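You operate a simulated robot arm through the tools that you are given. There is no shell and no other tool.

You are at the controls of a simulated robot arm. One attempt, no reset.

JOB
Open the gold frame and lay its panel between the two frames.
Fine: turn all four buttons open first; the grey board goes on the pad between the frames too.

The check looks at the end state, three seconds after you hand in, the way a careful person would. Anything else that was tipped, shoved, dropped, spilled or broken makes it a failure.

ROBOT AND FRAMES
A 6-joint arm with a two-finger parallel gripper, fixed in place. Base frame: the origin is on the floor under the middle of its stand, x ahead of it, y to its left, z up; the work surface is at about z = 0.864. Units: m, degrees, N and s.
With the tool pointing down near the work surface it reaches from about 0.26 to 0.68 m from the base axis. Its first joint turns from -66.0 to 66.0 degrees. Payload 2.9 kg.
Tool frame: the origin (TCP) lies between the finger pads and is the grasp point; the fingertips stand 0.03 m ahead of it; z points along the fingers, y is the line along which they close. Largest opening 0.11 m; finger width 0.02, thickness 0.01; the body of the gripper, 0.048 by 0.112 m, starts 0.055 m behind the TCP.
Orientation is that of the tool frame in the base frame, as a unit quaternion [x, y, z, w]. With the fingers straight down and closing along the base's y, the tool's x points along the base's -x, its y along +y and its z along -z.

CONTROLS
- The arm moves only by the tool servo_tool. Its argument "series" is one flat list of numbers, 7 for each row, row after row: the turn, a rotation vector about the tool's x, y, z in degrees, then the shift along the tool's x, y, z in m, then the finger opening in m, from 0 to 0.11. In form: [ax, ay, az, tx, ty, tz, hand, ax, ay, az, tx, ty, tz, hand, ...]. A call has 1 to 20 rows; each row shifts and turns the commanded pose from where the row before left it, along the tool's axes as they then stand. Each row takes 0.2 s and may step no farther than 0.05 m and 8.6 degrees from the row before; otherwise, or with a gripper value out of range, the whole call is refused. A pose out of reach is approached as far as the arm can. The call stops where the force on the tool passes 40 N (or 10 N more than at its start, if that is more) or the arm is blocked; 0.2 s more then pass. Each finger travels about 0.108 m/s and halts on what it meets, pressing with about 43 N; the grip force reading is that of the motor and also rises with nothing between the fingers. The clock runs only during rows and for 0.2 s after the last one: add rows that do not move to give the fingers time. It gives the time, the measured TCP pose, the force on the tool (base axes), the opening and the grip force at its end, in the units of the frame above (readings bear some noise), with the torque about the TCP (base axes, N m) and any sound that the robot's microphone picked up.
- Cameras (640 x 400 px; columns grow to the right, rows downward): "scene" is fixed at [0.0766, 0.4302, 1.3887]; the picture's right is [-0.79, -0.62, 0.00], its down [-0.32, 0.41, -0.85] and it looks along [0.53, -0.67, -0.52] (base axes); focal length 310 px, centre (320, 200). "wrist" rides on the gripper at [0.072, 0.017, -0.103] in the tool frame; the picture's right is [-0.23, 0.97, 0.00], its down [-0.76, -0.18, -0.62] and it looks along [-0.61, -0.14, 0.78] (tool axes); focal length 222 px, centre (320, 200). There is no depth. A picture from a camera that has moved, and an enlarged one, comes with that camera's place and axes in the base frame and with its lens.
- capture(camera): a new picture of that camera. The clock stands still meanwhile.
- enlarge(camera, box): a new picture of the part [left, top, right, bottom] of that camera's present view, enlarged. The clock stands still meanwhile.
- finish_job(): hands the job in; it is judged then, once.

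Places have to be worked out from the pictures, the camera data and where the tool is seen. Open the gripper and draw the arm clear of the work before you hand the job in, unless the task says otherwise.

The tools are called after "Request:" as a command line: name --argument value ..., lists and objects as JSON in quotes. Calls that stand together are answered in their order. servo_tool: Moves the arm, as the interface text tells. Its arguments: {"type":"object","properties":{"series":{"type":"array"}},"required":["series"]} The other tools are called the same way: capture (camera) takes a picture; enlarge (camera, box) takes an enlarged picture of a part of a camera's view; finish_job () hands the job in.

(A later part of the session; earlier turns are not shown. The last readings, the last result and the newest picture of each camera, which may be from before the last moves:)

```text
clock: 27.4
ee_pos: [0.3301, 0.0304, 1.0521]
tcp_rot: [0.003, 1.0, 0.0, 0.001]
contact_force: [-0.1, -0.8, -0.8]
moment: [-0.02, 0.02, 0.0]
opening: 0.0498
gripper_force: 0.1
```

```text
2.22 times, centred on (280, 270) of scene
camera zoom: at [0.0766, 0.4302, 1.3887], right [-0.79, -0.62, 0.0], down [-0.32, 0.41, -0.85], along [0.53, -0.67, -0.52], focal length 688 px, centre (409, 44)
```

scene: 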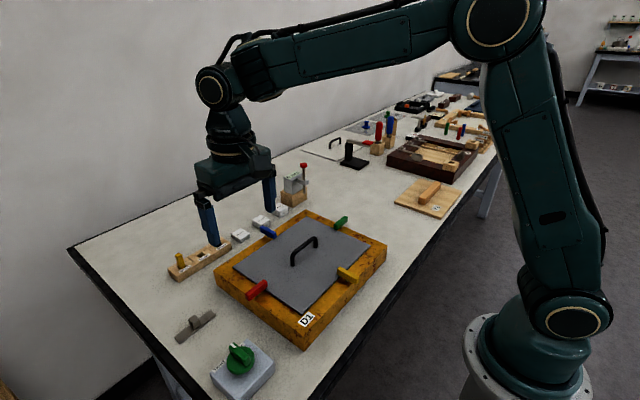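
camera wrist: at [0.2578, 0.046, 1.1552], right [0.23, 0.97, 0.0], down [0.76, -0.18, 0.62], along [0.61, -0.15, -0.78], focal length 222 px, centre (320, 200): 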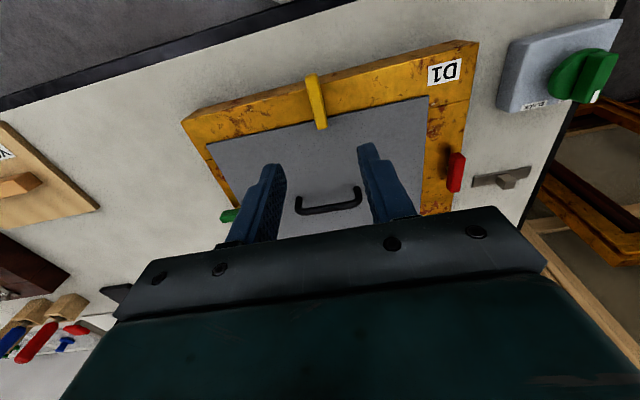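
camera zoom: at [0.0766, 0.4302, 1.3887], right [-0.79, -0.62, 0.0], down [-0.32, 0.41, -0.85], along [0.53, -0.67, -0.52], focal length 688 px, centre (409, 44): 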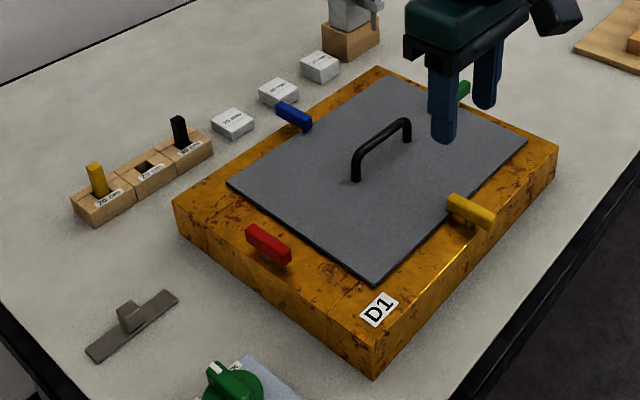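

Red is open, parallel to its rim, and the board stayed put. Now I measure the yellow button closely.

Request:
enlarge --camera "wrist" --box '[260, 60, 380, 140]'

Request:
enlarge --camera "scene" --box '[310, 240, 370, 290]'

```text
5.00 times, centred on (320, 100) of wrist
camera zoom: at [0.2578, 0.046, 1.1552], right [0.23, 0.97, 0.0], down [0.76, -0.18, 0.62], along [0.61, -0.15, -0.78], focal length 1111 px, centre (320, 700)
```

zoom: 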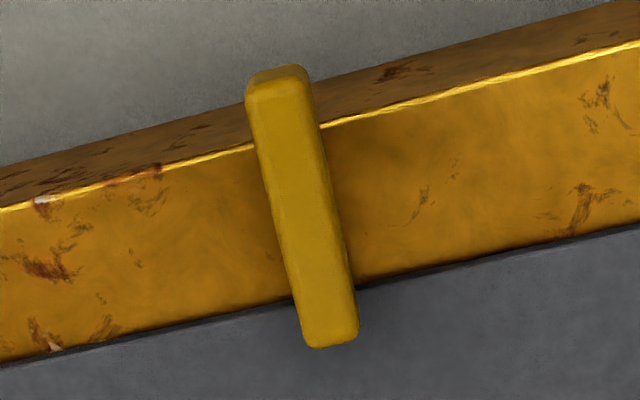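

```text
8.00 times, centred on (340, 265) of scene
camera zoom: at [0.0766, 0.4302, 1.3887], right [-0.79, -0.62, 0.0], down [-0.32, 0.41, -0.85], along [0.53, -0.67, -0.52], focal length 2478 px, centre (160, -320)
```

zoom: 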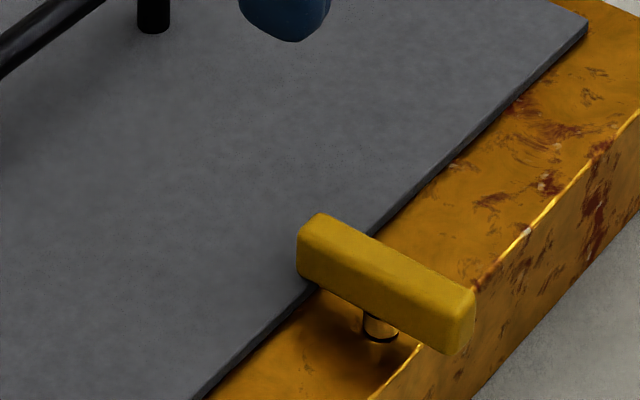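

Yellow's centre is about (0.3165, 0.030), lying along x. I move over it, descend to z≈0.948 and close.

Request:
servo_tool --series '[0, 0, -0.3, 0.0136, 0, 0, 0.05, 0, 0, 0, 0, 0, 0.04, 0.05, 0, 0, 0, 0, 0, 0.04, 0.05, 0, 0, 0, 0, 0, 0.012, 0.04, 0, 0, 0, 0, 0, 0.012, 0.04, 0, 0, 0, 0, 0, 0, 0.04]'

Request:
enlarge --camera "wrist" --box '[240, 80, 400, 230]'

Request:
enlarge --camera "scene" --box '[300, 210, 400, 290]'

```text
clock: 28.8
ee_pos: [0.3161, 0.031, 0.9479]
tcp_rot: [0.001, 1.0, 0.0, 0.001]
contact_force: [-0.9, -1.1, -0.4]
moment: [-0.03, 0.03, -0.03]
opening: 0.0403
gripper_force: 0.1
```

```text
2.67 times, centred on (320, 155) of wrist
camera zoom: at [0.2434, 0.0467, 1.0503], right [0.23, 0.97, 0.0], down [0.76, -0.18, 0.62], along [0.61, -0.14, -0.78], focal length 592 px, centre (320, 320)
```

zoom: 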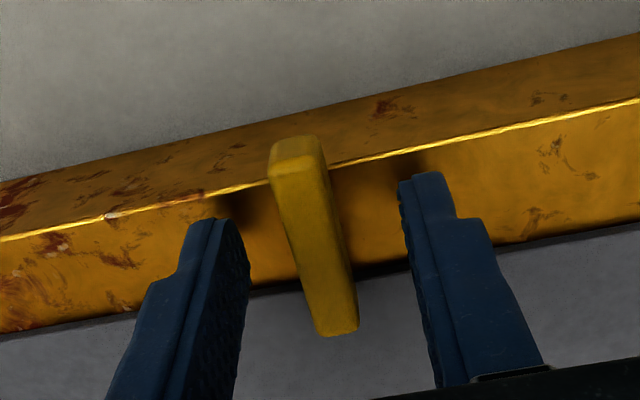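

```text
5.00 times, centred on (350, 250) of scene
camera zoom: at [0.0766, 0.4302, 1.3887], right [-0.79, -0.62, 0.0], down [-0.32, 0.41, -0.85], along [0.53, -0.67, -0.52], focal length 1548 px, centre (170, -50)
```

zoom: 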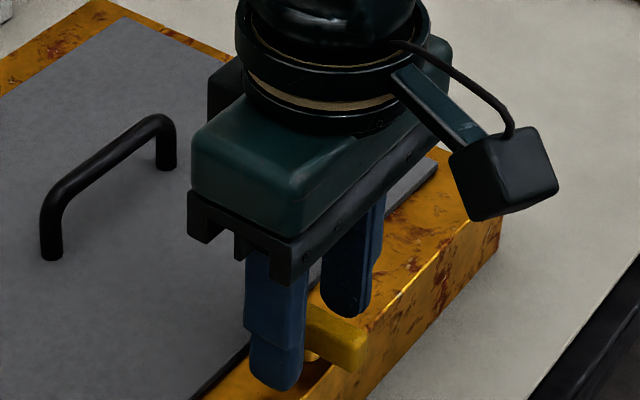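

The yellow button sits between the fingers. I close on it and try a small 8° turn clockwise (as red went).

Request:
servo_tool --series '[0, 0, 0, 0, 0, 0, 0.02, 0, 0, 0, 0, 0, 0, 0.006, 0, 0, 0, 0, 0, 0, 0.006]'

Request:
servo_tool --series '[0, 0, 8, 0, 0, 0, 0.006, 0, 0, 0, 0, 0, 0, 0.006]'

```text
clock: 29.6
ee_pos: [0.3158, 0.0308, 0.9476]
tcp_rot: [0.002, 1.0, 0.0, 0.001]
contact_force: [0.1, -8.5, -3.5]
moment: [-0.1, -0.3, -0.04]
opening: 0.0118
gripper_force: 45.0
```

```text
clock: 30.2
ee_pos: [0.3162, 0.0305, 0.9482]
tcp_rot: [0.072, 0.997, 0.0, 0.001]
contact_force: [0.8, -9.5, -18.0]
moment: [-0.32, -1.21, -0.04]
opening: 0.0118
gripper_force: 45.0
```

Yellow turns freely clockwise. I relieve the slight side force and continue in stages.

Request:
servo_tool --series '[0, 0, 0, 0, -0.0004, 0, 0.006, 0, 0, 8.2, 0, 0, 0, 0.006, 0, 0, 8.2, 0, 0, 0, 0.006, 0, 0, 8.2, 0, 0, 0, 0.006]'

```text
clock: 31.2
ee_pos: [0.3155, 0.0302, 0.9481]
tcp_rot: [0.281, 0.96, 0.001, -0.001]
contact_force: [3.5, 4.1, -34.4]
moment: [0.07, -0.01, 0.04]
opening: 0.0121
gripper_force: 44.6
```

Side forces are small but a vertical pull of −34 N built up, so I ease down 1.2 mm and continue.

Request:
servo_tool --series '[0, 0, 0, 0, 0, 0.0012, 0.006, 0, 0, 0, 0, 0, 0, 0.006]'

Request:
servo_tool --series '[0, 0, 8.2, 0, 0, 0, 0.006, 0, 0, 8.2, 0, 0, 0, 0.006]'

```text
clock: 31.8
ee_pos: [0.3167, 0.0315, 0.9476]
tcp_rot: [0.281, 0.96, 0.001, 0.001]
contact_force: [-2.0, 10.4, -11.8]
moment: [0.79, 1.19, 0.02]
opening: 0.0115
gripper_force: 45.1
```

```text
clock: 32.4
ee_pos: [0.3167, 0.0303, 0.9488]
tcp_rot: [0.415, 0.91, 0.001, 0.001]
contact_force: [-6.2, 18.9, -7.6]
moment: [-0.41, -0.2, 0.0]
opening: 0.0117
gripper_force: 45.0
```

Request:
servo_tool --series '[0, 0, 0, 0.0006, 0.0003, 0.0003, 0.006, 0, 0, 8.2, 0, 0, 0, 0.006, 0, 0, 8.2, 0, 0, 0, 0.006, 0, 0, 0, 0, 0, 0, 0.006]'

```text
clock: 33.4
ee_pos: [0.3158, 0.0313, 0.9483]
tcp_rot: [0.541, 0.841, 0.003, 0.002]
contact_force: [-1.9, 11.3, 19.3]
moment: [0.95, 0.71, 0.01]
opening: 0.0117
gripper_force: 45.2
```

Request:
servo_tool --series '[0, 0, 0, 0.0004, 0.0002, -0.0006, 0.006, 0, 0, 8.2, 0, 0, 0, 0.006, 0, 0, 8.2, 0, 0, 0, 0.006, 0, 0, 8.2, 0, 0, 0, 0.006, 0, 0, 0, 0, 0, 0, 0.006]'

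Request:
enlarge --camera "wrist" --box '[200, 80, 440, 230]'

Request:
enlarge --camera "scene" --box '[300, 210, 400, 290]'

```text
clock: 34.6
ee_pos: [0.3169, 0.0313, 0.9487]
tcp_rot: [0.708, 0.706, 0.002, 0.001]
contact_force: [10.2, 16.8, 1.0]
moment: [-0.42, 0.0, 0.11]
opening: 0.0116
gripper_force: 45.0
```

```text
2.67 times, centred on (320, 155) of wrist
camera zoom: at [0.3338, 0.1023, 1.0512], right [0.97, -0.23, 0.0], down [-0.18, -0.76, 0.62], along [-0.14, -0.61, -0.78], focal length 592 px, centre (320, 320)
```

zoom: 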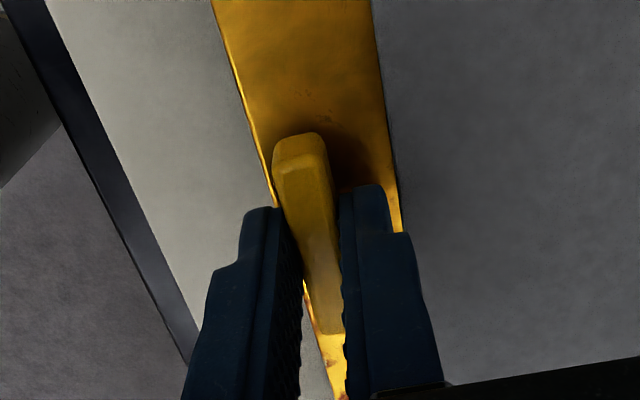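

```text
5.00 times, centred on (350, 250) of scene
camera zoom: at [0.0769, 0.4307, 1.3885], right [-0.79, -0.62, 0.0], down [-0.32, 0.41, -0.85], along [0.53, -0.67, -0.52], focal length 1548 px, centre (170, -50)
```

zoom: 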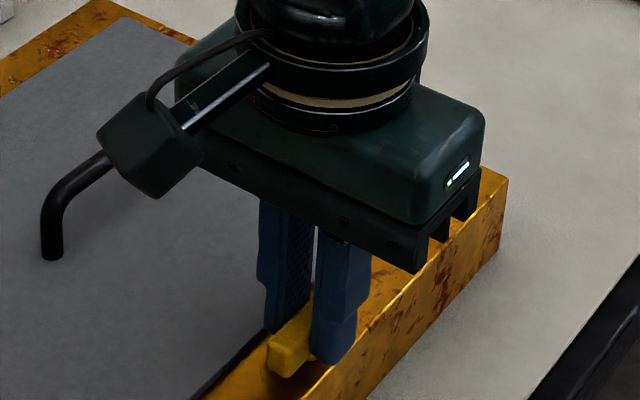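

Yellow is parallel to its rim. I release with a small opening, rise, move toward the green button and swing the tool toward the −90° orientation.

Request:
servo_tool --series '[0, 0, 0, 0, 0, 0, 0.018, 0, 0, 0, 0, 0, 0, 0.026, 0, 0, 0, 0, 0, -0.02, 0.026, 0, 0, 0, 0, 0, -0.045, 0.04, 0, 0, 0, 0, 0, -0.045, 0.04, 0, 0, 0, -0.0302, 0.0248, 0, 0.04, 0, 0, 0, -0.0302, 0.0248, 0, 0.04, 0, 0, 0, -0.0302, 0.0248, 0, 0.04, 0, 0, 0, -0.0302, 0.0248, 0, 0.04, 0, 0, 0, -0.0302, 0.0248, 0, 0.04, 0, 0, -8.2, 0, 0, 0, 0.04, 0, 0, -8.2, 0, 0, 0, 0.04, 0, 0, -8.2, 0, 0, 0, 0.04, 0, 0, -8.2, 0, 0, 0, 0.04, 0, 0, -8.2, 0, 0, 0, 0.04, 0, 0, -8.2, 0, 0, 0, 0.04, 0, 0, -8.2, 0, 0, 0, 0.04, 0, 0, -8.2, 0, 0, 0, 0.04, 0, 0, -8.2, 0, 0, 0, 0.04, 0, 0, -8.2, 0, 0, 0, 0.04]'

Request:
enlarge --camera "scene" --box '[160, 180, 400, 360]'

```text
clock: 38.8
ee_pos: [0.44, -0.1208, 1.0575]
tcp_rot: [0.069, 0.998, 0.001, 0.001]
contact_force: [-0.2, 0.4, 0.0]
moment: [-0.01, -0.04, -0.03]
opening: 0.0398
gripper_force: 0.0
```

```text
2.22 times, centred on (280, 270) of scene
camera zoom: at [0.0766, 0.4302, 1.3887], right [-0.79, -0.62, 0.0], down [-0.32, 0.41, -0.85], along [0.53, -0.67, -0.52], focal length 688 px, centre (409, 44)
```

zoom: 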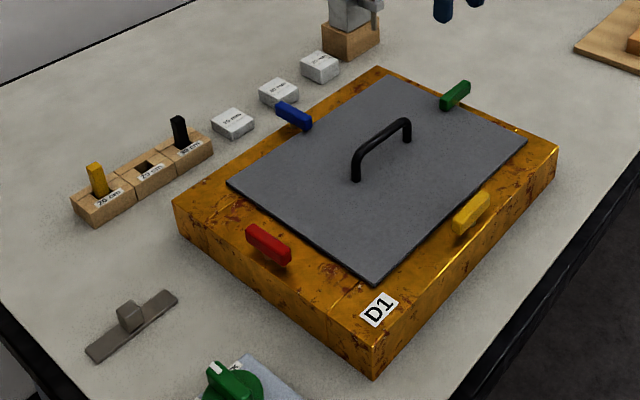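

Yellow is open and the board did not move. I continue swinging the tool to −90° above the green button and look at it.

Request:
servo_tool --series '[0, 0, -8.2, 0, 0, 0, 0.04, 0, 0, -8.2, 0, 0, 0, 0.04, 0, 0, -8.2, 0, 0, 0, 0.04, 0, 0, -8.2, 0, 0, 0, 0.04, 0, 0, -8.2, 0, 0, 0, 0.04, 0, 0, -8.2, 0, 0, 0, 0.04, 0, 0, -8.2, 0, 0, 0, 0.04, 0, 0, -8.2, 0, 0, 0, 0.04, 0, 0, -8.2, 0, 0, 0, 0.04, 0, 0, -8.2, 0, 0, 0, 0.04, 0, 0, -8.2, 0, 0, 0, 0.05, 0, 0, -8, 0, 0, 0, 0.05, 0, 0, 0, 0, 0, 0, 0.05, 0, 0, 0, 0, 0, 0, 0.05]'

Request:
capture --camera "wrist"

Request:
enlarge --camera "wrist" --box '[260, 60, 380, 140]'

```text
clock: 41.8
ee_pos: [0.4391, -0.1211, 1.0588]
tcp_rot: [0.708, -0.706, 0.001, -0.001]
contact_force: [-0.8, 0.4, 0.7]
moment: [-0.02, 0.01, -0.03]
opening: 0.0503
gripper_force: 0.0
```

```text
taken
camera wrist: at [0.4224, -0.1944, 1.161], right [-0.97, 0.22, 0.0], down [0.17, 0.76, 0.62], along [0.14, 0.61, -0.78], focal length 222 px, centre (320, 200)
```

wrist: 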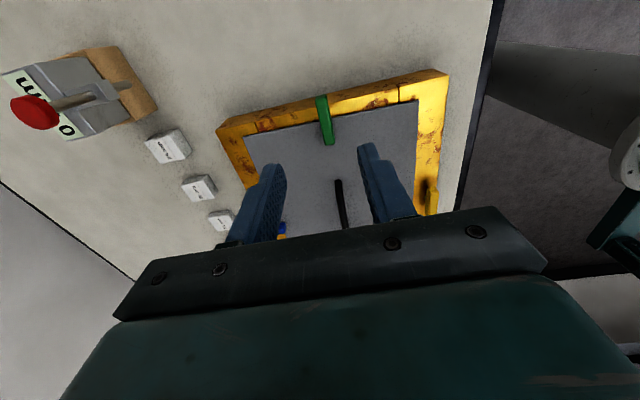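

```text
5.00 times, centred on (320, 100) of wrist
camera zoom: at [0.4224, -0.1944, 1.161], right [-0.97, 0.22, 0.0], down [0.17, 0.76, 0.62], along [0.14, 0.61, -0.78], focal length 1111 px, centre (320, 700)
```

zoom: 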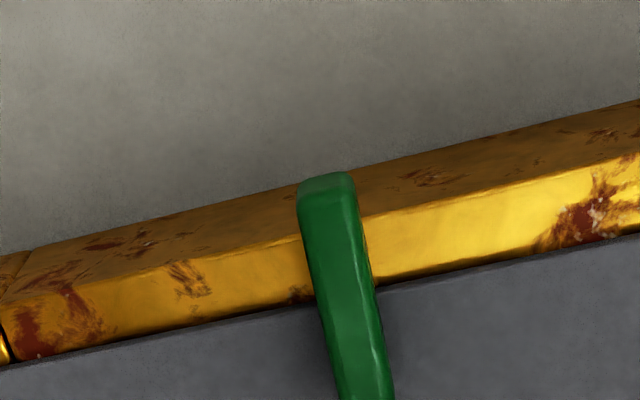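

Request:
enlarge --camera "wrist" --box '[260, 80, 380, 160]'

Request:
enlarge --camera "scene" --box '[310, 200, 370, 250]'

```text
5.00 times, centred on (320, 120) of wrist
camera zoom: at [0.4224, -0.1944, 1.161], right [-0.97, 0.22, 0.0], down [0.17, 0.76, 0.62], along [0.14, 0.61, -0.78], focal length 1111 px, centre (320, 600)
```

zoom: 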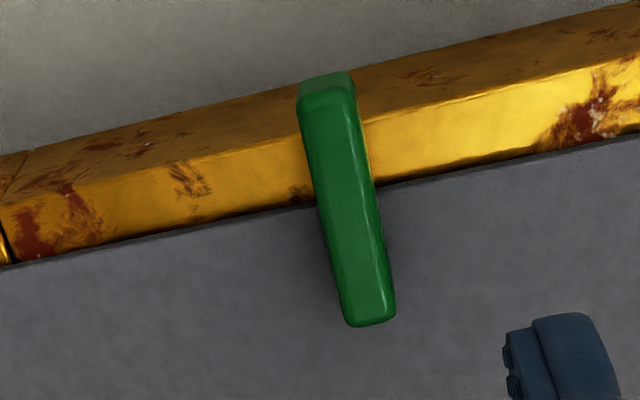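

```text
8.00 times, centred on (340, 225) of scene
camera zoom: at [0.0766, 0.4302, 1.3887], right [-0.79, -0.62, 0.0], down [-0.32, 0.41, -0.85], along [0.53, -0.67, -0.52], focal length 2478 px, centre (160, 0)
```

zoom: 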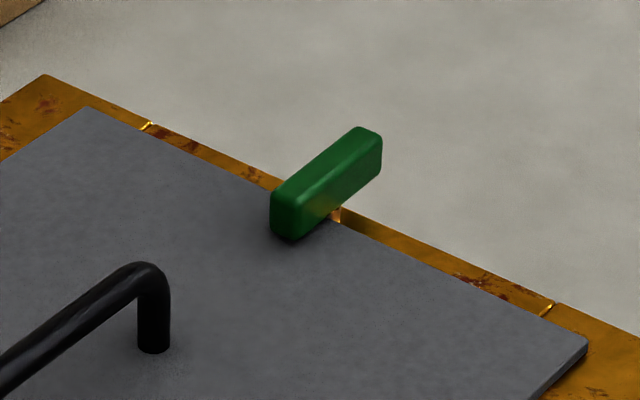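

Green's centre is about (0.435, −0.115), along y; the board now rests against its post. I descend onto the button and close.

Request:
servo_tool --series '[0, 0, 0, -0.006, 0.0045, 0, 0.05, 0, 0, 0, 0, 0, 0.04, 0.05, 0, 0, 0, 0, 0, 0.04, 0.04, 0, 0, 0, 0, 0, 0.015, 0.04, 0, 0, 0, 0, 0, 0.015, 0.04, 0, 0, 0, 0, 0, 0, 0.04]'

Request:
enlarge --camera "wrist" --box '[240, 80, 400, 230]'

Request:
enlarge --camera "scene" --box '[290, 180, 390, 260]'

```text
clock: 43.2
ee_pos: [0.4333, -0.1158, 0.9468]
tcp_rot: [0.708, -0.707, 0.001, -0.001]
contact_force: [1.3, -0.1, 0.1]
moment: [0.01, 0.01, 0.02]
opening: 0.0397
gripper_force: 0.1
```

```text
2.67 times, centred on (320, 155) of wrist
camera zoom: at [0.4165, -0.1883, 1.0494], right [-0.97, 0.23, 0.0], down [0.17, 0.76, 0.62], along [0.14, 0.61, -0.78], focal length 592 px, centre (320, 320)
```

zoom: 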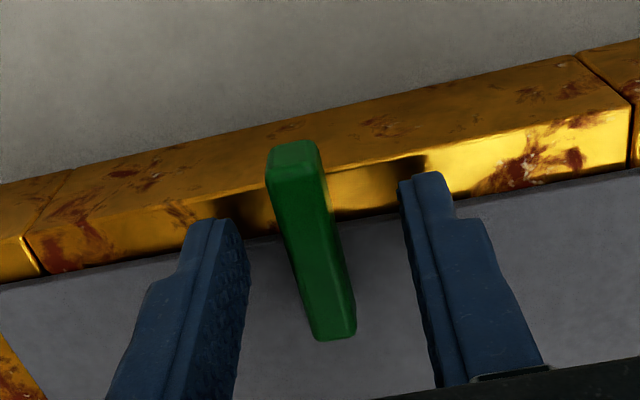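

```text
5.00 times, centred on (340, 220) of scene
camera zoom: at [0.0766, 0.4302, 1.3887], right [-0.79, -0.62, 0.0], down [-0.32, 0.41, -0.85], along [0.53, -0.67, -0.52], focal length 1548 px, centre (220, 100)
```

zoom: 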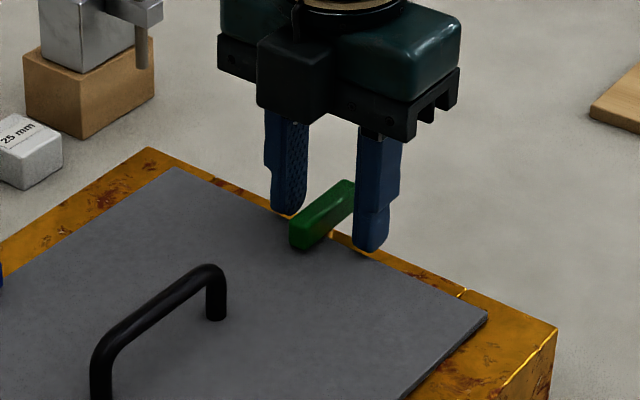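

Request:
servo_tool --series '[0, 0, 0, 0, 0, -0.001, 0.03, 0, 0, 0, 0, 0, 0, 0.015, 0, 0, 0, 0, 0, 0, 0.006, 0, 0, 0, 0, 0, 0, 0.006]'

Request:
servo_tool --series '[0, 0, 8, 0, 0, 0, 0.006, 0, 0, 0, 0, 0, 0, 0.006]'

```text
clock: 44.2
ee_pos: [0.4357, -0.1145, 0.9487]
tcp_rot: [0.708, -0.706, 0.001, -0.002]
contact_force: [14.2, 0.1, -4.9]
moment: [0.08, -0.07, -0.16]
opening: 0.0118
gripper_force: 45.3
```

```text
clock: 44.8
ee_pos: [0.4345, -0.1142, 0.9496]
tcp_rot: [-0.657, 0.754, -0.001, 0.001]
contact_force: [10.5, -0.8, -0.3]
moment: [-0.84, 0.07, -0.02]
opening: 0.0121
gripper_force: 45.3
```

Green also turns clockwise freely; I continue in stages, easing side forces.

Request:
servo_tool --series '[0, 0, 0, 0, -0.0005, 0, 0.006, 0, 0, 8.2, 0, 0, 0, 0.006, 0, 0, 8.2, 0, 0, 0, 0.006, 0, 0, 8.2, 0, 0, 0, 0.006, 0, 0, 0, 0, 0, 0, 0.006]'

```text
clock: 46.0
ee_pos: [0.4334, -0.1154, 0.9488]
tcp_rot: [-0.481, 0.877, 0.001, 0.0]
contact_force: [-7.2, -3.2, 3.0]
moment: [-0.08, 0.16, 0.0]
opening: 0.0121
gripper_force: 44.9
```

Request:
servo_tool --series '[0, 0, 0, 0, 0.0002, 0, 0.006, 0, 0, 8.2, 0, 0, 0, 0.006, 0, 0, 8.2, 0, 0, 0, 0.006, 0, 0, 8.2, 0, 0, 0, 0.006, 0, 0, 0, 0, 0, 0, 0.006]'

```text
clock: 47.2
ee_pos: [0.4328, -0.1155, 0.9482]
tcp_rot: [-0.283, 0.959, 0.001, -0.001]
contact_force: [-23.9, 4.9, 7.1]
moment: [0.6, -0.51, 0.04]
opening: 0.0116
gripper_force: 45.5
```

Request:
servo_tool --series '[0, 0, 0, 0.0007, 0.0006, 0, 0.006, 0, 0, 8.2, 0, 0, 0, 0.006, 0, 0, 8.2, 0, 0, 0, 0.006, 0, 0, 0, 0, 0, 0, 0.006]'

```text
clock: 48.2
ee_pos: [0.4332, -0.1137, 0.9489]
tcp_rot: [-0.144, 0.99, 0.002, -0.001]
contact_force: [-14.8, 17.0, -2.5]
moment: [0.14, 0.53, 0.02]
opening: 0.0118
gripper_force: 44.9
```

Request:
servo_tool --series '[0, 0, 0, 0.0003, 0.0007, 0, 0.006, 0, 0, 8.2, 0, 0, 0, 0.006, 0, 0, 8.2, 0, 0, 0, 0.006, 0, 0, 0, 0, 0, 0, 0.006]'

Request:
enlarge --camera "wrist" --box '[200, 80, 440, 230]'

Request:
enlarge --camera "scene" --box '[290, 180, 390, 260]'

```text
clock: 49.2
ee_pos: [0.4335, -0.1136, 0.9486]
tcp_rot: [-0.001, 1.0, 0.002, 0.0]
contact_force: [-7.6, 21.9, -10.4]
moment: [0.26, 0.82, 0.05]
opening: 0.0115
gripper_force: 45.2
```

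```text
2.67 times, centred on (320, 155) of wrist
camera zoom: at [0.3606, -0.0978, 1.0516], right [0.22, 0.97, 0.0], down [0.76, -0.18, 0.62], along [0.61, -0.14, -0.78], focal length 592 px, centre (320, 320)
```

zoom: 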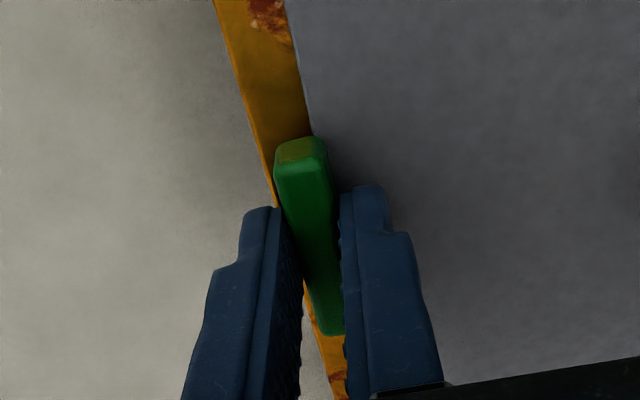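

```text
5.00 times, centred on (340, 220) of scene
camera zoom: at [0.0766, 0.4308, 1.3885], right [-0.79, -0.62, 0.0], down [-0.32, 0.41, -0.85], along [0.53, -0.67, -0.52], focal length 1548 px, centre (220, 100)
```

zoom: 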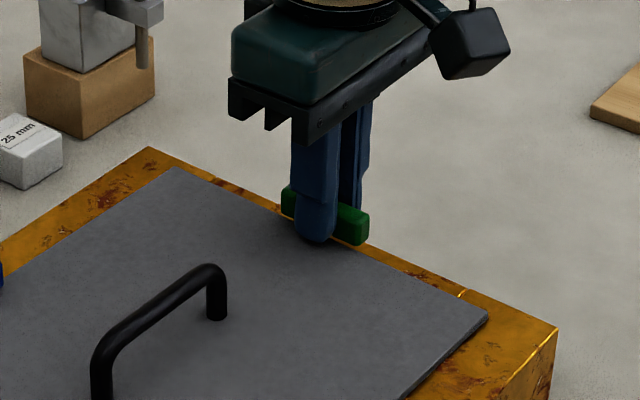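

Green is parallel to its rim now. I release, rise, and move above the blue button with the tool at yaw 0.

Request:
servo_tool --series '[0, 0, 0, 0, 0, 0, 0.018, 0, 0, 0, 0, 0, 0, 0.026, 0, 0, 0, 0, 0, 0, 0.026, 0, 0, 0, 0, 0, -0.02, 0.026, 0, 0, 0, 0, 0, -0.045, 0.04, 0, 0, 0, 0, 0, -0.04, 0.05, 0, 0, 0, -0.0243, 0.0288, 0, 0.05, 0, 0, 0, -0.0243, 0.0288, 0, 0.05, 0, 0, 0, -0.0243, 0.0288, 0, 0.05, 0, 0, 0, -0.0243, 0.0288, 0, 0.05, 0, 0, 0, -0.0243, 0.0288, 0, 0.05, 0, 0, 0, 0, 0, 0, 0.05, 0, 0, 0, 0, 0, 0, 0.05]'

Request:
capture --camera "wrist"

Request:
enlarge --camera "wrist" --box '[260, 70, 380, 150]'

Request:
enlarge --camera "scene" --box '[160, 180, 400, 360]'

```text
clock: 52.0
ee_pos: [0.5574, 0.0304, 1.0555]
tcp_rot: [-0.001, 1.0, -0.001, 0.0]
contact_force: [-0.3, 0.2, -0.6]
moment: [-0.01, -0.01, 0.02]
opening: 0.05
gripper_force: 0.1
```

```text
taken
camera wrist: at [0.4836, 0.0468, 1.1587], right [0.23, 0.97, 0.0], down [0.76, -0.18, 0.62], along [0.61, -0.14, -0.78], focal length 222 px, centre (320, 200)
```

wrist: 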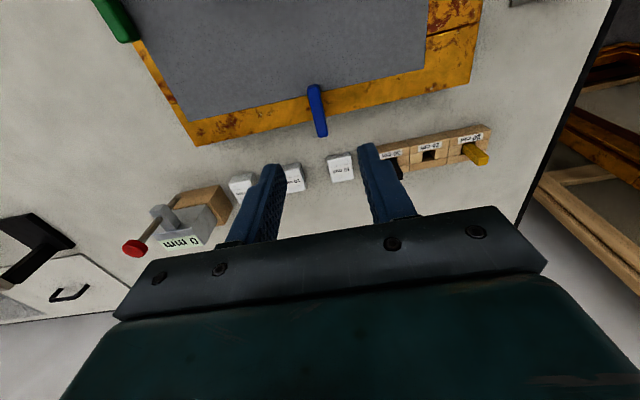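

```text
5.00 times, centred on (320, 110) of wrist
camera zoom: at [0.4836, 0.0468, 1.1587], right [0.23, 0.97, 0.0], down [0.76, -0.18, 0.62], along [0.61, -0.14, -0.78], focal length 1111 px, centre (320, 650)
```

zoom: 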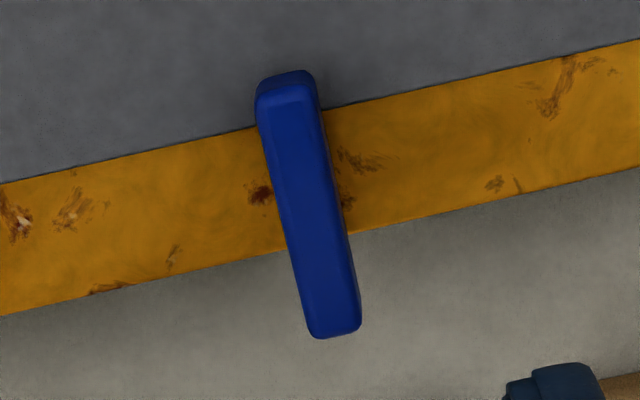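

```text
2.22 times, centred on (280, 270) of scene
camera zoom: at [0.0766, 0.4302, 1.3887], right [-0.79, -0.62, 0.0], down [-0.32, 0.41, -0.85], along [0.53, -0.67, -0.52], focal length 688 px, centre (409, 44)
```

zoom: 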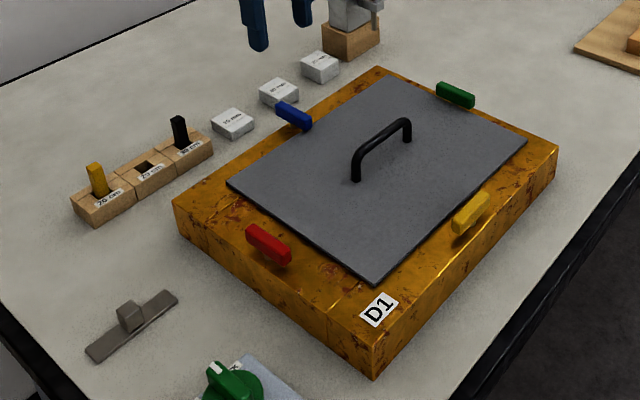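

Blue's centre is about (0.551, 0.029), along x. I descend over it and close.

Request:
servo_tool --series '[0, 0, 0, 0.005, -0.0008, 0, 0.05, 0, 0, 0, 0, 0, 0.04, 0.05, 0, 0, 0, 0, 0, 0.04, 0.04, 0, 0, 0, 0, 0, 0.0265, 0.04, 0, 0, 0, 0, 0, 0, 0.04]'

Request:
enlarge --camera "wrist" --box '[240, 80, 400, 230]'

Request:
enlarge --camera "scene" --box '[210, 180, 330, 280]'

```text
clock: 53.2
ee_pos: [0.5497, 0.0292, 0.9501]
tcp_rot: [-0.001, 1.0, 0.001, 0.001]
contact_force: [-0.4, -0.3, 0.2]
moment: [0.02, 0.01, -0.05]
opening: 0.0402
gripper_force: 0.0
```

```text
2.67 times, centred on (320, 155) of wrist
camera zoom: at [0.4771, 0.0451, 1.0519], right [0.23, 0.97, 0.0], down [0.76, -0.18, 0.63], along [0.61, -0.14, -0.78], focal length 592 px, centre (320, 320)
```

zoom: 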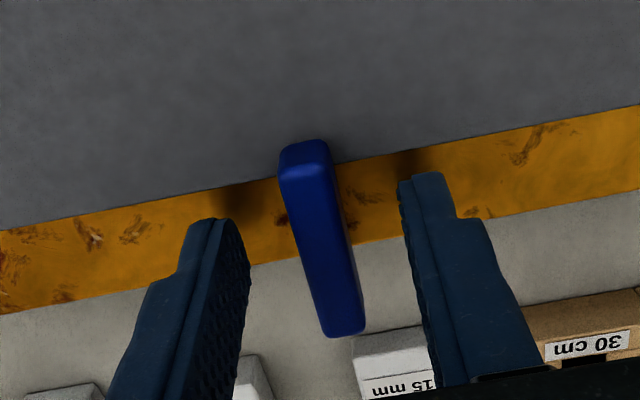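

```text
4.00 times, centred on (270, 230) of scene
camera zoom: at [0.0766, 0.4302, 1.3887], right [-0.79, -0.62, 0.0], down [-0.32, 0.41, -0.85], along [0.53, -0.67, -0.52], focal length 1239 px, centre (520, 80)
```

zoom: 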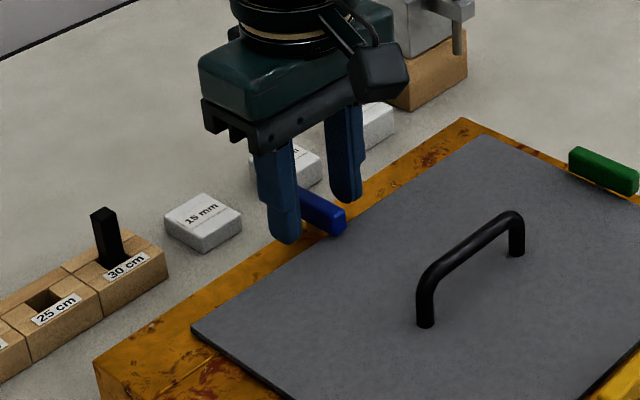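

Request:
servo_tool --series '[0, 0, 0, 0, 0, 0, 0.02, 0, 0, 0, 0, 0, 0, 0.006, 0, 0, 0, 0, 0, 0, 0.006]'

Request:
servo_tool --series '[0, 0, 8, 0, 0, 0, 0.006, 0, 0, 0, 0, 0, 0, 0.006]'

```text
clock: 54.0
ee_pos: [0.5493, 0.0306, 0.9493]
tcp_rot: [-0.003, 1.0, 0.0, 0.001]
contact_force: [-0.9, 5.9, -2.4]
moment: [0.09, -0.37, -0.14]
opening: 0.0119
gripper_force: 44.9
```

```text
clock: 54.6
ee_pos: [0.5501, 0.0307, 0.9496]
tcp_rot: [0.068, 0.998, 0.0, 0.0]
contact_force: [-9.1, 9.3, 3.1]
moment: [0.04, -0.92, 0.02]
opening: 0.0119
gripper_force: 44.5
```

Blue turns clockwise too; continuing in stages.

Request:
servo_tool --series '[0, 0, 0, 0.0003, 0.0003, 0, 0.006, 0, 0, 8.2, 0, 0, 0, 0.006, 0, 0, 8.2, 0, 0, 0, 0.006, 0, 0, 8.2, 0, 0, 0, 0.006, 0, 0, 0, 0, 0, 0, 0.006]'

```text
clock: 55.8
ee_pos: [0.5496, 0.0313, 0.9492]
tcp_rot: [0.278, 0.961, 0.002, 0.002]
contact_force: [-1.2, 22.2, 10.4]
moment: [0.47, 0.51, 0.03]
opening: 0.0118
gripper_force: 45.0
```

Request:
servo_tool --series '[0, 0, 0, 0.0004, 0.0007, -0.0004, 0.006, 0, 0, 8.2, 0, 0, 0, 0.006, 0, 0, 8.2, 0, 0, 0, 0.006, 0, 0, 8.2, 0, 0, 0, 0.006, 0, 0, 0, 0, 0, 0, 0.006]'

```text
clock: 57.0
ee_pos: [0.5515, 0.0325, 0.9493]
tcp_rot: [0.476, 0.879, 0.002, 0.003]
contact_force: [6.1, 25.4, 14.0]
moment: [0.04, -0.11, 0.08]
opening: 0.0118
gripper_force: 45.4
```

Request:
servo_tool --series '[0, 0, 0, 0.0007, 0.0008, -0.0005, 0.006, 0, 0, 8.2, 0, 0, 0, 0.006, 0, 0, 8.2, 0, 0, 0, 0.006, 0, 0, 0, 0, 0, 0, 0.006]'

```text
clock: 58.0
ee_pos: [0.5522, 0.0331, 0.9508]
tcp_rot: [0.597, 0.802, 0.002, 0.003]
contact_force: [19.4, 23.4, 5.4]
moment: [-0.26, -0.26, 0.07]
opening: 0.0119
gripper_force: 45.6
```

Request:
servo_tool --series '[0, 0, 0, 0.0006, 0.001, 0, 0.006, 0, 0, 8.2, 0, 0, 0, 0.006, 0, 0, 8.4, 0, 0, 0, 0.006, 0, 0, 0, 0, 0, 0, 0.006]'

Request:
enlarge --camera "wrist" --box '[200, 80, 440, 230]'

Request:
enlarge --camera "scene" --box '[210, 180, 330, 280]'

```text
clock: 59.0
ee_pos: [0.5525, 0.0334, 0.9488]
tcp_rot: [0.708, 0.706, 0.003, 0.003]
contact_force: [18.9, 17.1, 4.4]
moment: [0.01, -0.06, 0.18]
opening: 0.0118
gripper_force: 45.0
```

```text
2.67 times, centred on (320, 155) of wrist
camera zoom: at [0.5693, 0.1044, 1.0523], right [0.97, -0.23, 0.01], down [-0.18, -0.76, 0.62], along [-0.14, -0.61, -0.78], focal length 592 px, centre (320, 320)
```

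zoom: 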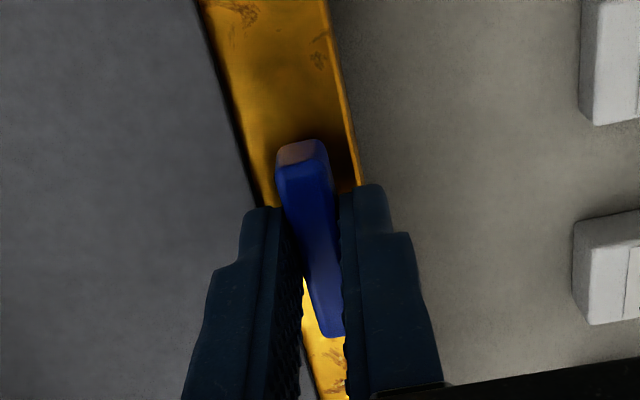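

```text
4.00 times, centred on (270, 230) of scene
camera zoom: at [0.0771, 0.4307, 1.3885], right [-0.79, -0.62, 0.0], down [-0.32, 0.41, -0.85], along [0.53, -0.67, -0.52], focal length 1239 px, centre (520, 80)
```

zoom: 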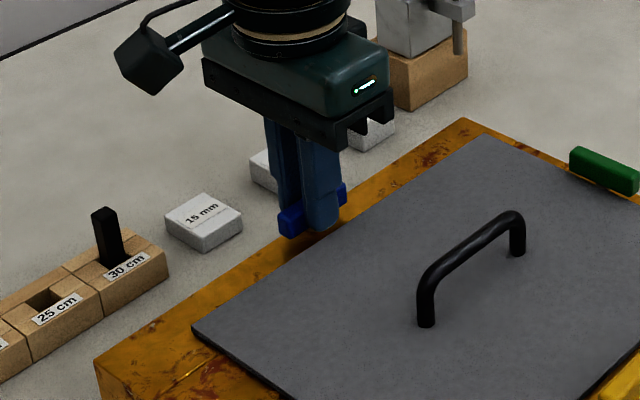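

All four buttons are turned. I release blue, rise, and move above the board's handle with the fingers closing along x.

Request:
servo_tool --series '[0, 0, 0, 0, 0, 0, 0.018, 0, 0, 0, 0, 0, 0, 0.026, 0, 0, 0, 0, 0, 0, 0.026, 0, 0, 0, 0, 0, -0.02, 0.026, 0, 0, 0, 0, 0, -0.045, 0.04, 0, 0, 0, 0, 0, -0.04, 0.05, 0, 0, 0, -0.0087, -0.0374, 0, 0.05, 0, 0, 0, -0.0087, -0.0374, 0, 0.05, 0, 0, 0, -0.0087, -0.0374, 0, 0.05, 0, 0, 0, 0, 0, 0, 0.05, 0, 0, 0, 0, 0, 0, 0.05]'

Request:
capture --camera "wrist"

Request:
enlarge --camera "wrist" --box '[240, 60, 400, 170]'

Request:
enlarge --camera "scene" --box '[160, 180, 400, 360]'

```text
clock: 61.4
ee_pos: [0.4404, 0.0069, 1.055]
tcp_rot: [0.707, 0.707, 0.001, 0.0]
contact_force: [0.0, -0.5, 0.2]
moment: [-0.03, -0.02, -0.02]
opening: 0.0501
gripper_force: 0.1
```

```text
taken
camera wrist: at [0.4569, 0.0784, 1.1571], right [0.97, -0.23, 0.0], down [-0.18, -0.76, 0.62], along [-0.14, -0.61, -0.78], focal length 222 px, centre (320, 200)
```

wrist: 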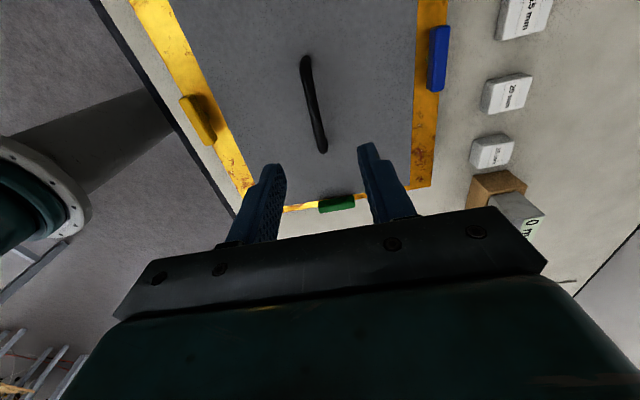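

```text
3.64 times, centred on (320, 115) of wrist
camera zoom: at [0.4569, 0.0784, 1.1571], right [0.97, -0.23, 0.0], down [-0.18, -0.76, 0.62], along [-0.14, -0.61, -0.78], focal length 808 px, centre (320, 509)
```

zoom: 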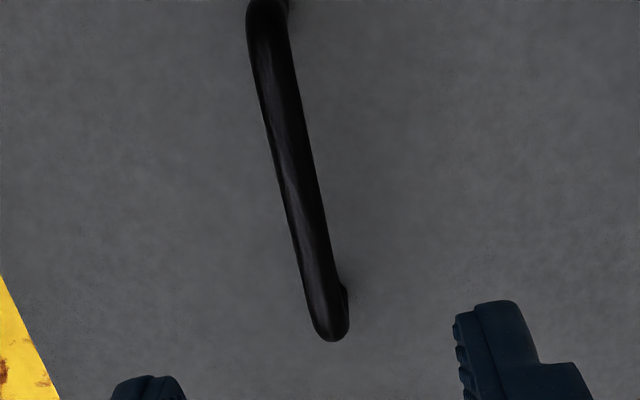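

```text
2.22 times, centred on (280, 270) of scene
camera zoom: at [0.0766, 0.4302, 1.3887], right [-0.79, -0.62, 0.0], down [-0.32, 0.41, -0.85], along [0.53, -0.67, -0.52], focal length 688 px, centre (409, 44)
```

zoom: 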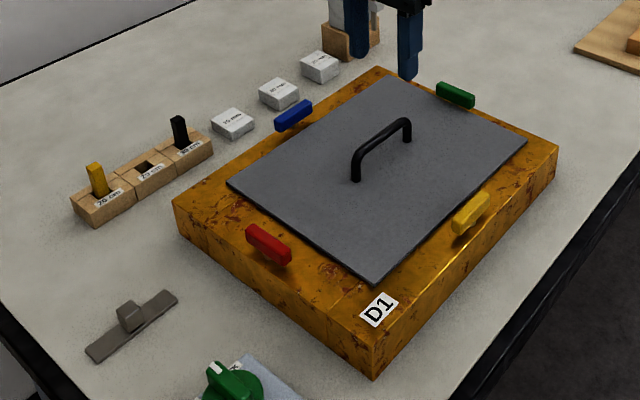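

All four buttons read open. The handle bar runs along y, centred near (0.4375, 0.0145), so I lower over it with fingers either side, tips kept above the board.

Request:
servo_tool --series '[0, 0, 0, 0.0076, -0.0025, 0, 0.05, 0, 0, 0, 0, 0, 0.04, 0.05, 0, 0, 0, 0, 0, 0.04, 0.05, 0, 0, 0, 0, 0, 0.026, 0.05, 0, 0, 0, 0, 0, 0, 0.05]'

Request:
capture --camera "wrist"

Request:
enlarge --camera "scene" --box '[240, 190, 360, 290]'

```text
clock: 62.6
ee_pos: [0.4383, 0.0144, 0.9491]
tcp_rot: [0.707, 0.707, 0.002, 0.002]
contact_force: [-0.3, 0.5, 0.0]
moment: [0.02, 0.0, 0.01]
opening: 0.05
gripper_force: 0.0
```

```text
taken
camera wrist: at [0.4549, 0.086, 1.0515], right [0.97, -0.23, 0.0], down [-0.18, -0.76, 0.62], along [-0.14, -0.61, -0.78], focal length 222 px, centre (320, 200)
```

wrist: 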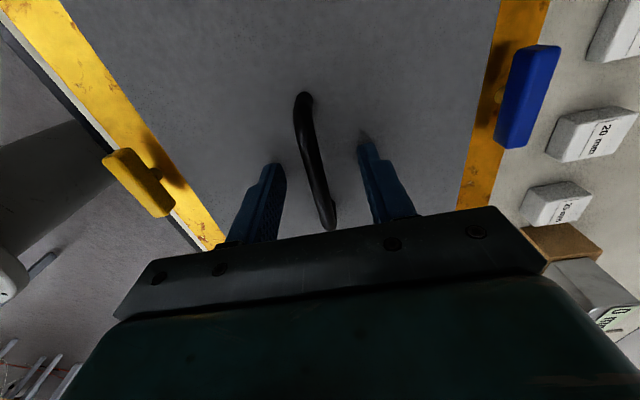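

```text
4.00 times, centred on (300, 240) of scene
camera zoom: at [0.0766, 0.4302, 1.3887], right [-0.79, -0.62, 0.0], down [-0.32, 0.41, -0.85], along [0.53, -0.67, -0.52], focal length 1239 px, centre (400, 40)
```

zoom: 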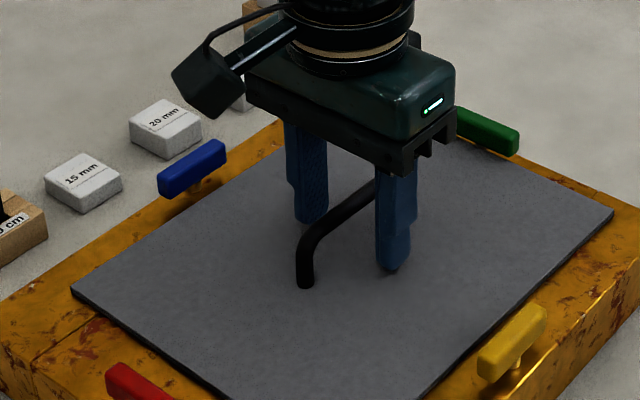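

The handle is nicely between the fingers. I close on the bar.

Request:
servo_tool --series '[0, 0, 0, 0, 0, 0, 0.03, 0, 0, 0, 0, 0, 0, 0.015, 0, 0, 0, 0, 0, 0, 0.004, 0, 0, 0, 0, 0, 0, 0.004]'

```text
clock: 63.6
ee_pos: [0.4374, 0.0134, 0.9485]
tcp_rot: [0.708, 0.706, 0.001, 0.0]
contact_force: [-0.9, -0.3, 0.3]
moment: [-0.05, 0.03, -0.03]
opening: 0.0092
gripper_force: 42.9
```

Bar gripped (9.2 mm). I drag the board back +y by ~15 mm so it clears the green button before lifting.

Request:
servo_tool --series '[0, 0, 0, 0.005, 0, 0, 0.004, 0, 0, 0, 0.005, 0, 0, 0.004, 0, 0, 0, 0.005, 0, 0, 0.004, 0, 0, 0, 0, 0, 0, 0.004]'

Request:
enlarge --camera "scene" --box '[160, 180, 400, 360]'

```text
clock: 64.6
ee_pos: [0.4372, 0.0298, 0.9493]
tcp_rot: [0.708, 0.706, 0.0, 0.0]
contact_force: [-1.3, 0.4, 0.2]
moment: [-0.08, -0.03, -0.04]
opening: 0.0093
gripper_force: 43.3
```

```text
2.22 times, centred on (280, 270) of scene
camera zoom: at [0.0766, 0.4302, 1.3887], right [-0.79, -0.62, 0.0], down [-0.32, 0.41, -0.85], along [0.53, -0.67, -0.52], focal length 688 px, centre (409, 44)
```

zoom: 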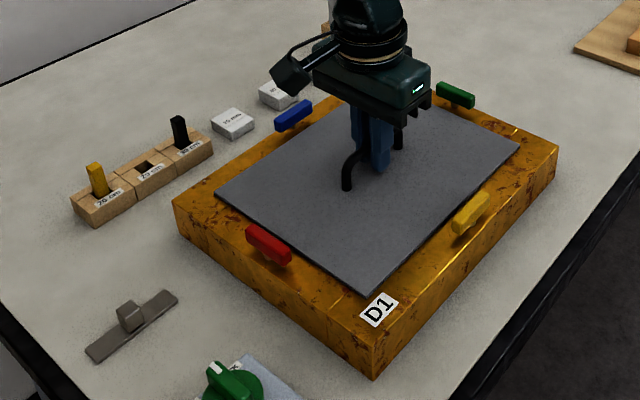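

The board is centred again, clear of all four buttons. I lift it straight up slowly.

Request:
servo_tool --series '[0, 0, 0, 0, 0, -0.01, 0.004, 0, 0, 0, 0, 0, -0.015, 0.004, 0, 0, 0, 0, 0, -0.02, 0.004, 0, 0, 0, 0, 0, -0.02, 0.004, 0, 0, 0, 0, 0, -0.025, 0.004, 0, 0, 0, 0, 0, -0.03, 0.004, 0, 0, 0, 0, 0, -0.03, 0.004, 0, 0, 0, 0, 0, 0, 0.004]'

Request:
capture --camera "scene"

Request:
enlarge --camera "scene" --box '[160, 180, 400, 360]'

Request:
capture --camera "wrist"

```text
clock: 66.4
ee_pos: [0.4361, 0.0306, 1.0979]
tcp_rot: [0.708, 0.706, 0.0, 0.0]
contact_force: [0.6, 0.5, 0.3]
moment: [0.0, 0.02, 0.0]
opening: 0.004
gripper_force: 0.0
```

```text
taken
```

scene: 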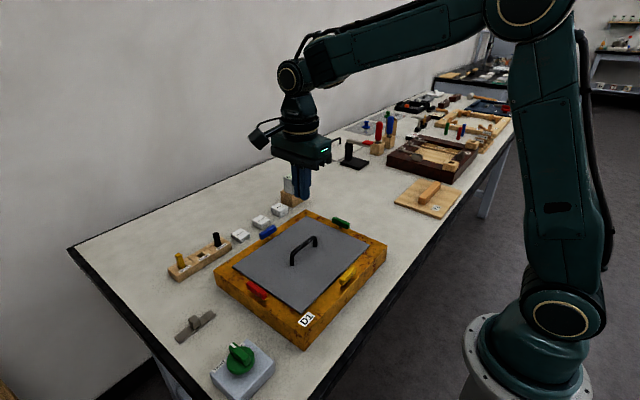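

```text
2.22 times, centred on (280, 270) of scene
camera zoom: at [0.0766, 0.4302, 1.3887], right [-0.79, -0.62, 0.0], down [-0.32, 0.41, -0.85], along [0.53, -0.67, -0.52], focal length 688 px, centre (409, 44)
```

zoom: 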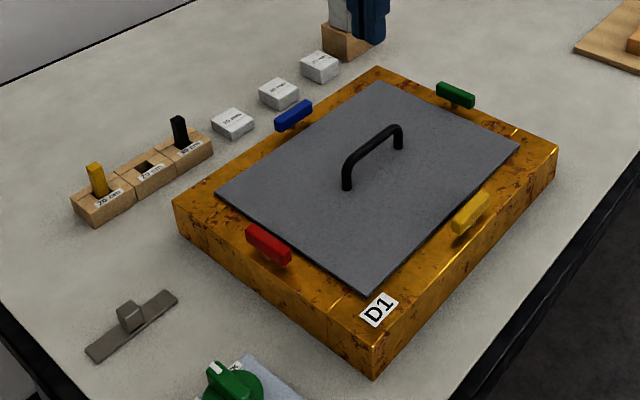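

```text
taken
camera wrist: at [0.4531, 0.1017, 1.2], right [0.97, -0.23, 0.0], down [-0.18, -0.76, 0.62], along [-0.14, -0.61, -0.78], focal length 222 px, centre (320, 200)
```

wrist: 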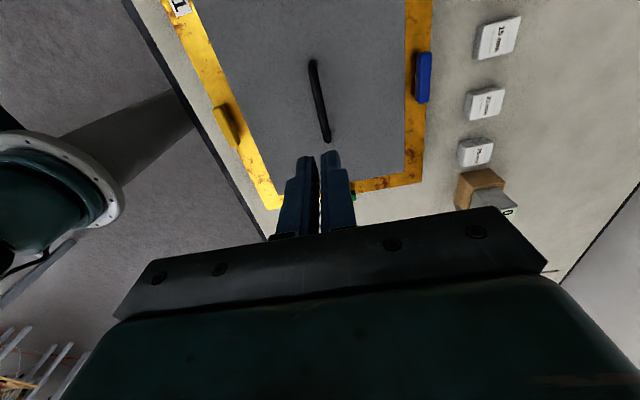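

The fingers slipped off: the board stayed on the frame and the hand came up empty. I go back down and regrip a little deeper, then lift in tiny steps while watching the force.

Request:
servo_tool --series '[0, 0, 0, 0, 0, 0, 0.03, 0, 0, 0, 0, 0, 0, 0.05, 0, 0, 0, 0, 0, 0.04, 0.05, 0, 0, 0, 0, 0, 0.04, 0.05, 0, 0, 0, 0, 0, 0.04, 0.05, 0, 0, 0, 0, 0, 0.03, 0.05, 0, 0, 0, 0, 0, 0, 0.05]'

Request:
capture --camera "wrist"

Request:
enlarge --camera "scene" --box '[260, 210, 340, 270]'

```text
clock: 68.0
ee_pos: [0.4375, 0.03, 0.9476]
tcp_rot: [0.707, 0.707, 0.001, 0.001]
contact_force: [-0.3, 0.4, 0.5]
moment: [0.02, 0.03, -0.01]
opening: 0.0501
gripper_force: 0.0
```

```text
taken
camera wrist: at [0.454, 0.1007, 1.05], right [0.97, -0.23, 0.0], down [-0.18, -0.76, 0.62], along [-0.14, -0.61, -0.78], focal length 222 px, centre (320, 200)
```

wrist: 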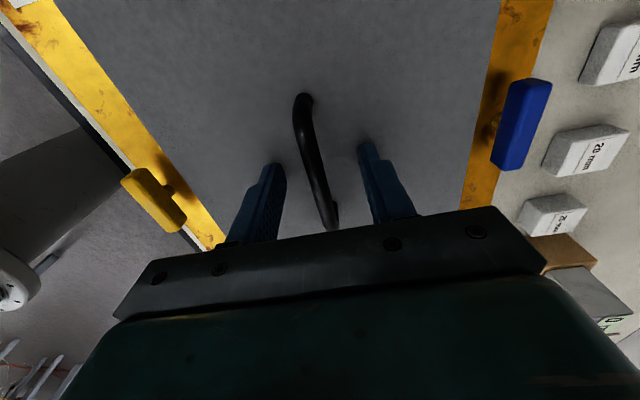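

```text
6.67 times, centred on (300, 240) of scene
camera zoom: at [0.0766, 0.4302, 1.3887], right [-0.79, -0.62, 0.0], down [-0.32, 0.41, -0.85], along [0.53, -0.67, -0.52], focal length 2065 px, centre (453, -67)
```

zoom: 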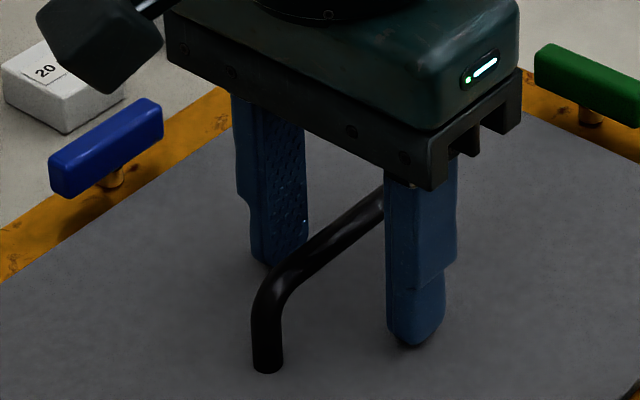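

Request:
servo_tool --series '[0, 0, 0, 0, 0, 0.001, 0.03, 0, 0, 0, 0, 0, 0, 0.015, 0, 0, 0, 0, 0, 0, 0.0, 0, 0, 0, 0, 0, 0, 0.0, 0, 0, 0, 0, 0, 0, 0.0]'

Request:
servo_tool --series '[0, 0, 0, 0, 0, -0.002, 0.0, 0, 0, 0, 0, 0, 0, 0.0]'

Request:
servo_tool --series '[0, 0, 0, 0, 0, -0.002, 0.0, 0, 0, 0, 0, 0, 0, 0.0]'

```text
clock: 69.2
ee_pos: [0.4361, 0.0308, 0.9464]
tcp_rot: [0.708, 0.707, 0.001, 0.0]
contact_force: [0.2, 0.1, -0.6]
moment: [-0.02, 0.0, 0.01]
opening: 0.0087
gripper_force: 43.5
```

```text
clock: 69.8
ee_pos: [0.4372, 0.0297, 0.9472]
tcp_rot: [0.708, 0.707, 0.0, 0.001]
contact_force: [-0.2, 0.0, -1.0]
moment: [0.03, -0.01, 0.01]
opening: 0.009
gripper_force: 42.5
```

```text
clock: 70.4
ee_pos: [0.4362, 0.0291, 0.9506]
tcp_rot: [0.707, 0.707, 0.001, 0.0]
contact_force: [0.1, 0.2, -1.4]
moment: [0.01, 0.02, 0.0]
opening: 0.0089
gripper_force: 43.5
```

Force is only about −1.4 N so far; I raise a few more millimetres slowly and look whether the board follows.

Request:
servo_tool --series '[0, 0, 0, 0, 0, -0.003, 0.0, 0, 0, 0, 0, 0, -0.003, 0.0, 0, 0, 0, 0, 0, 0, 0.0]'

Request:
enlarge --camera "scene" --box '[260, 210, 340, 270]'

Request:
enlarge --camera "scene" --box '[200, 200, 400, 350]'

```text
clock: 71.2
ee_pos: [0.4377, 0.0304, 0.9561]
tcp_rot: [0.708, 0.707, 0.001, 0.001]
contact_force: [0.6, 0.4, -1.2]
moment: [-0.01, 0.02, 0.0]
opening: 0.009
gripper_force: 43.2
```

```text
6.67 times, centred on (300, 240) of scene
camera zoom: at [0.0766, 0.4302, 1.3887], right [-0.79, -0.62, 0.0], down [-0.32, 0.41, -0.85], along [0.53, -0.67, -0.52], focal length 2065 px, centre (453, -67)
```

zoom: 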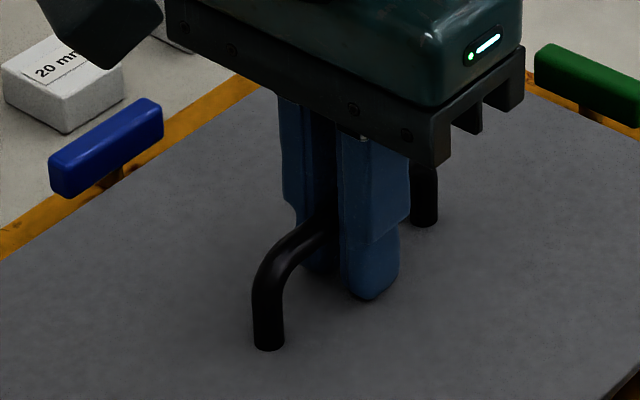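

```text
2.67 times, centred on (300, 275) of scene
camera zoom: at [0.0766, 0.4302, 1.3887], right [-0.79, -0.62, 0.0], down [-0.32, 0.41, -0.85], along [0.53, -0.67, -0.52], focal length 826 px, centre (373, 0)
```

zoom: 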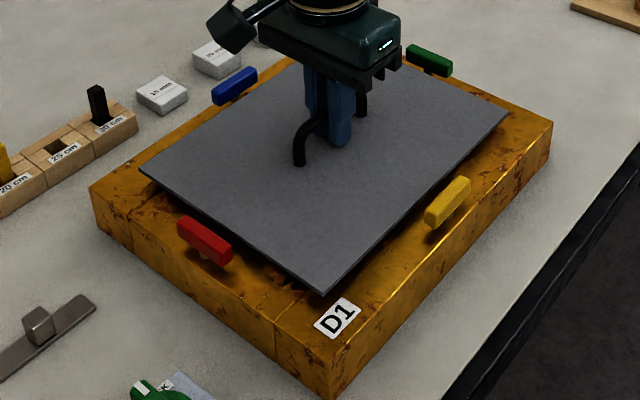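

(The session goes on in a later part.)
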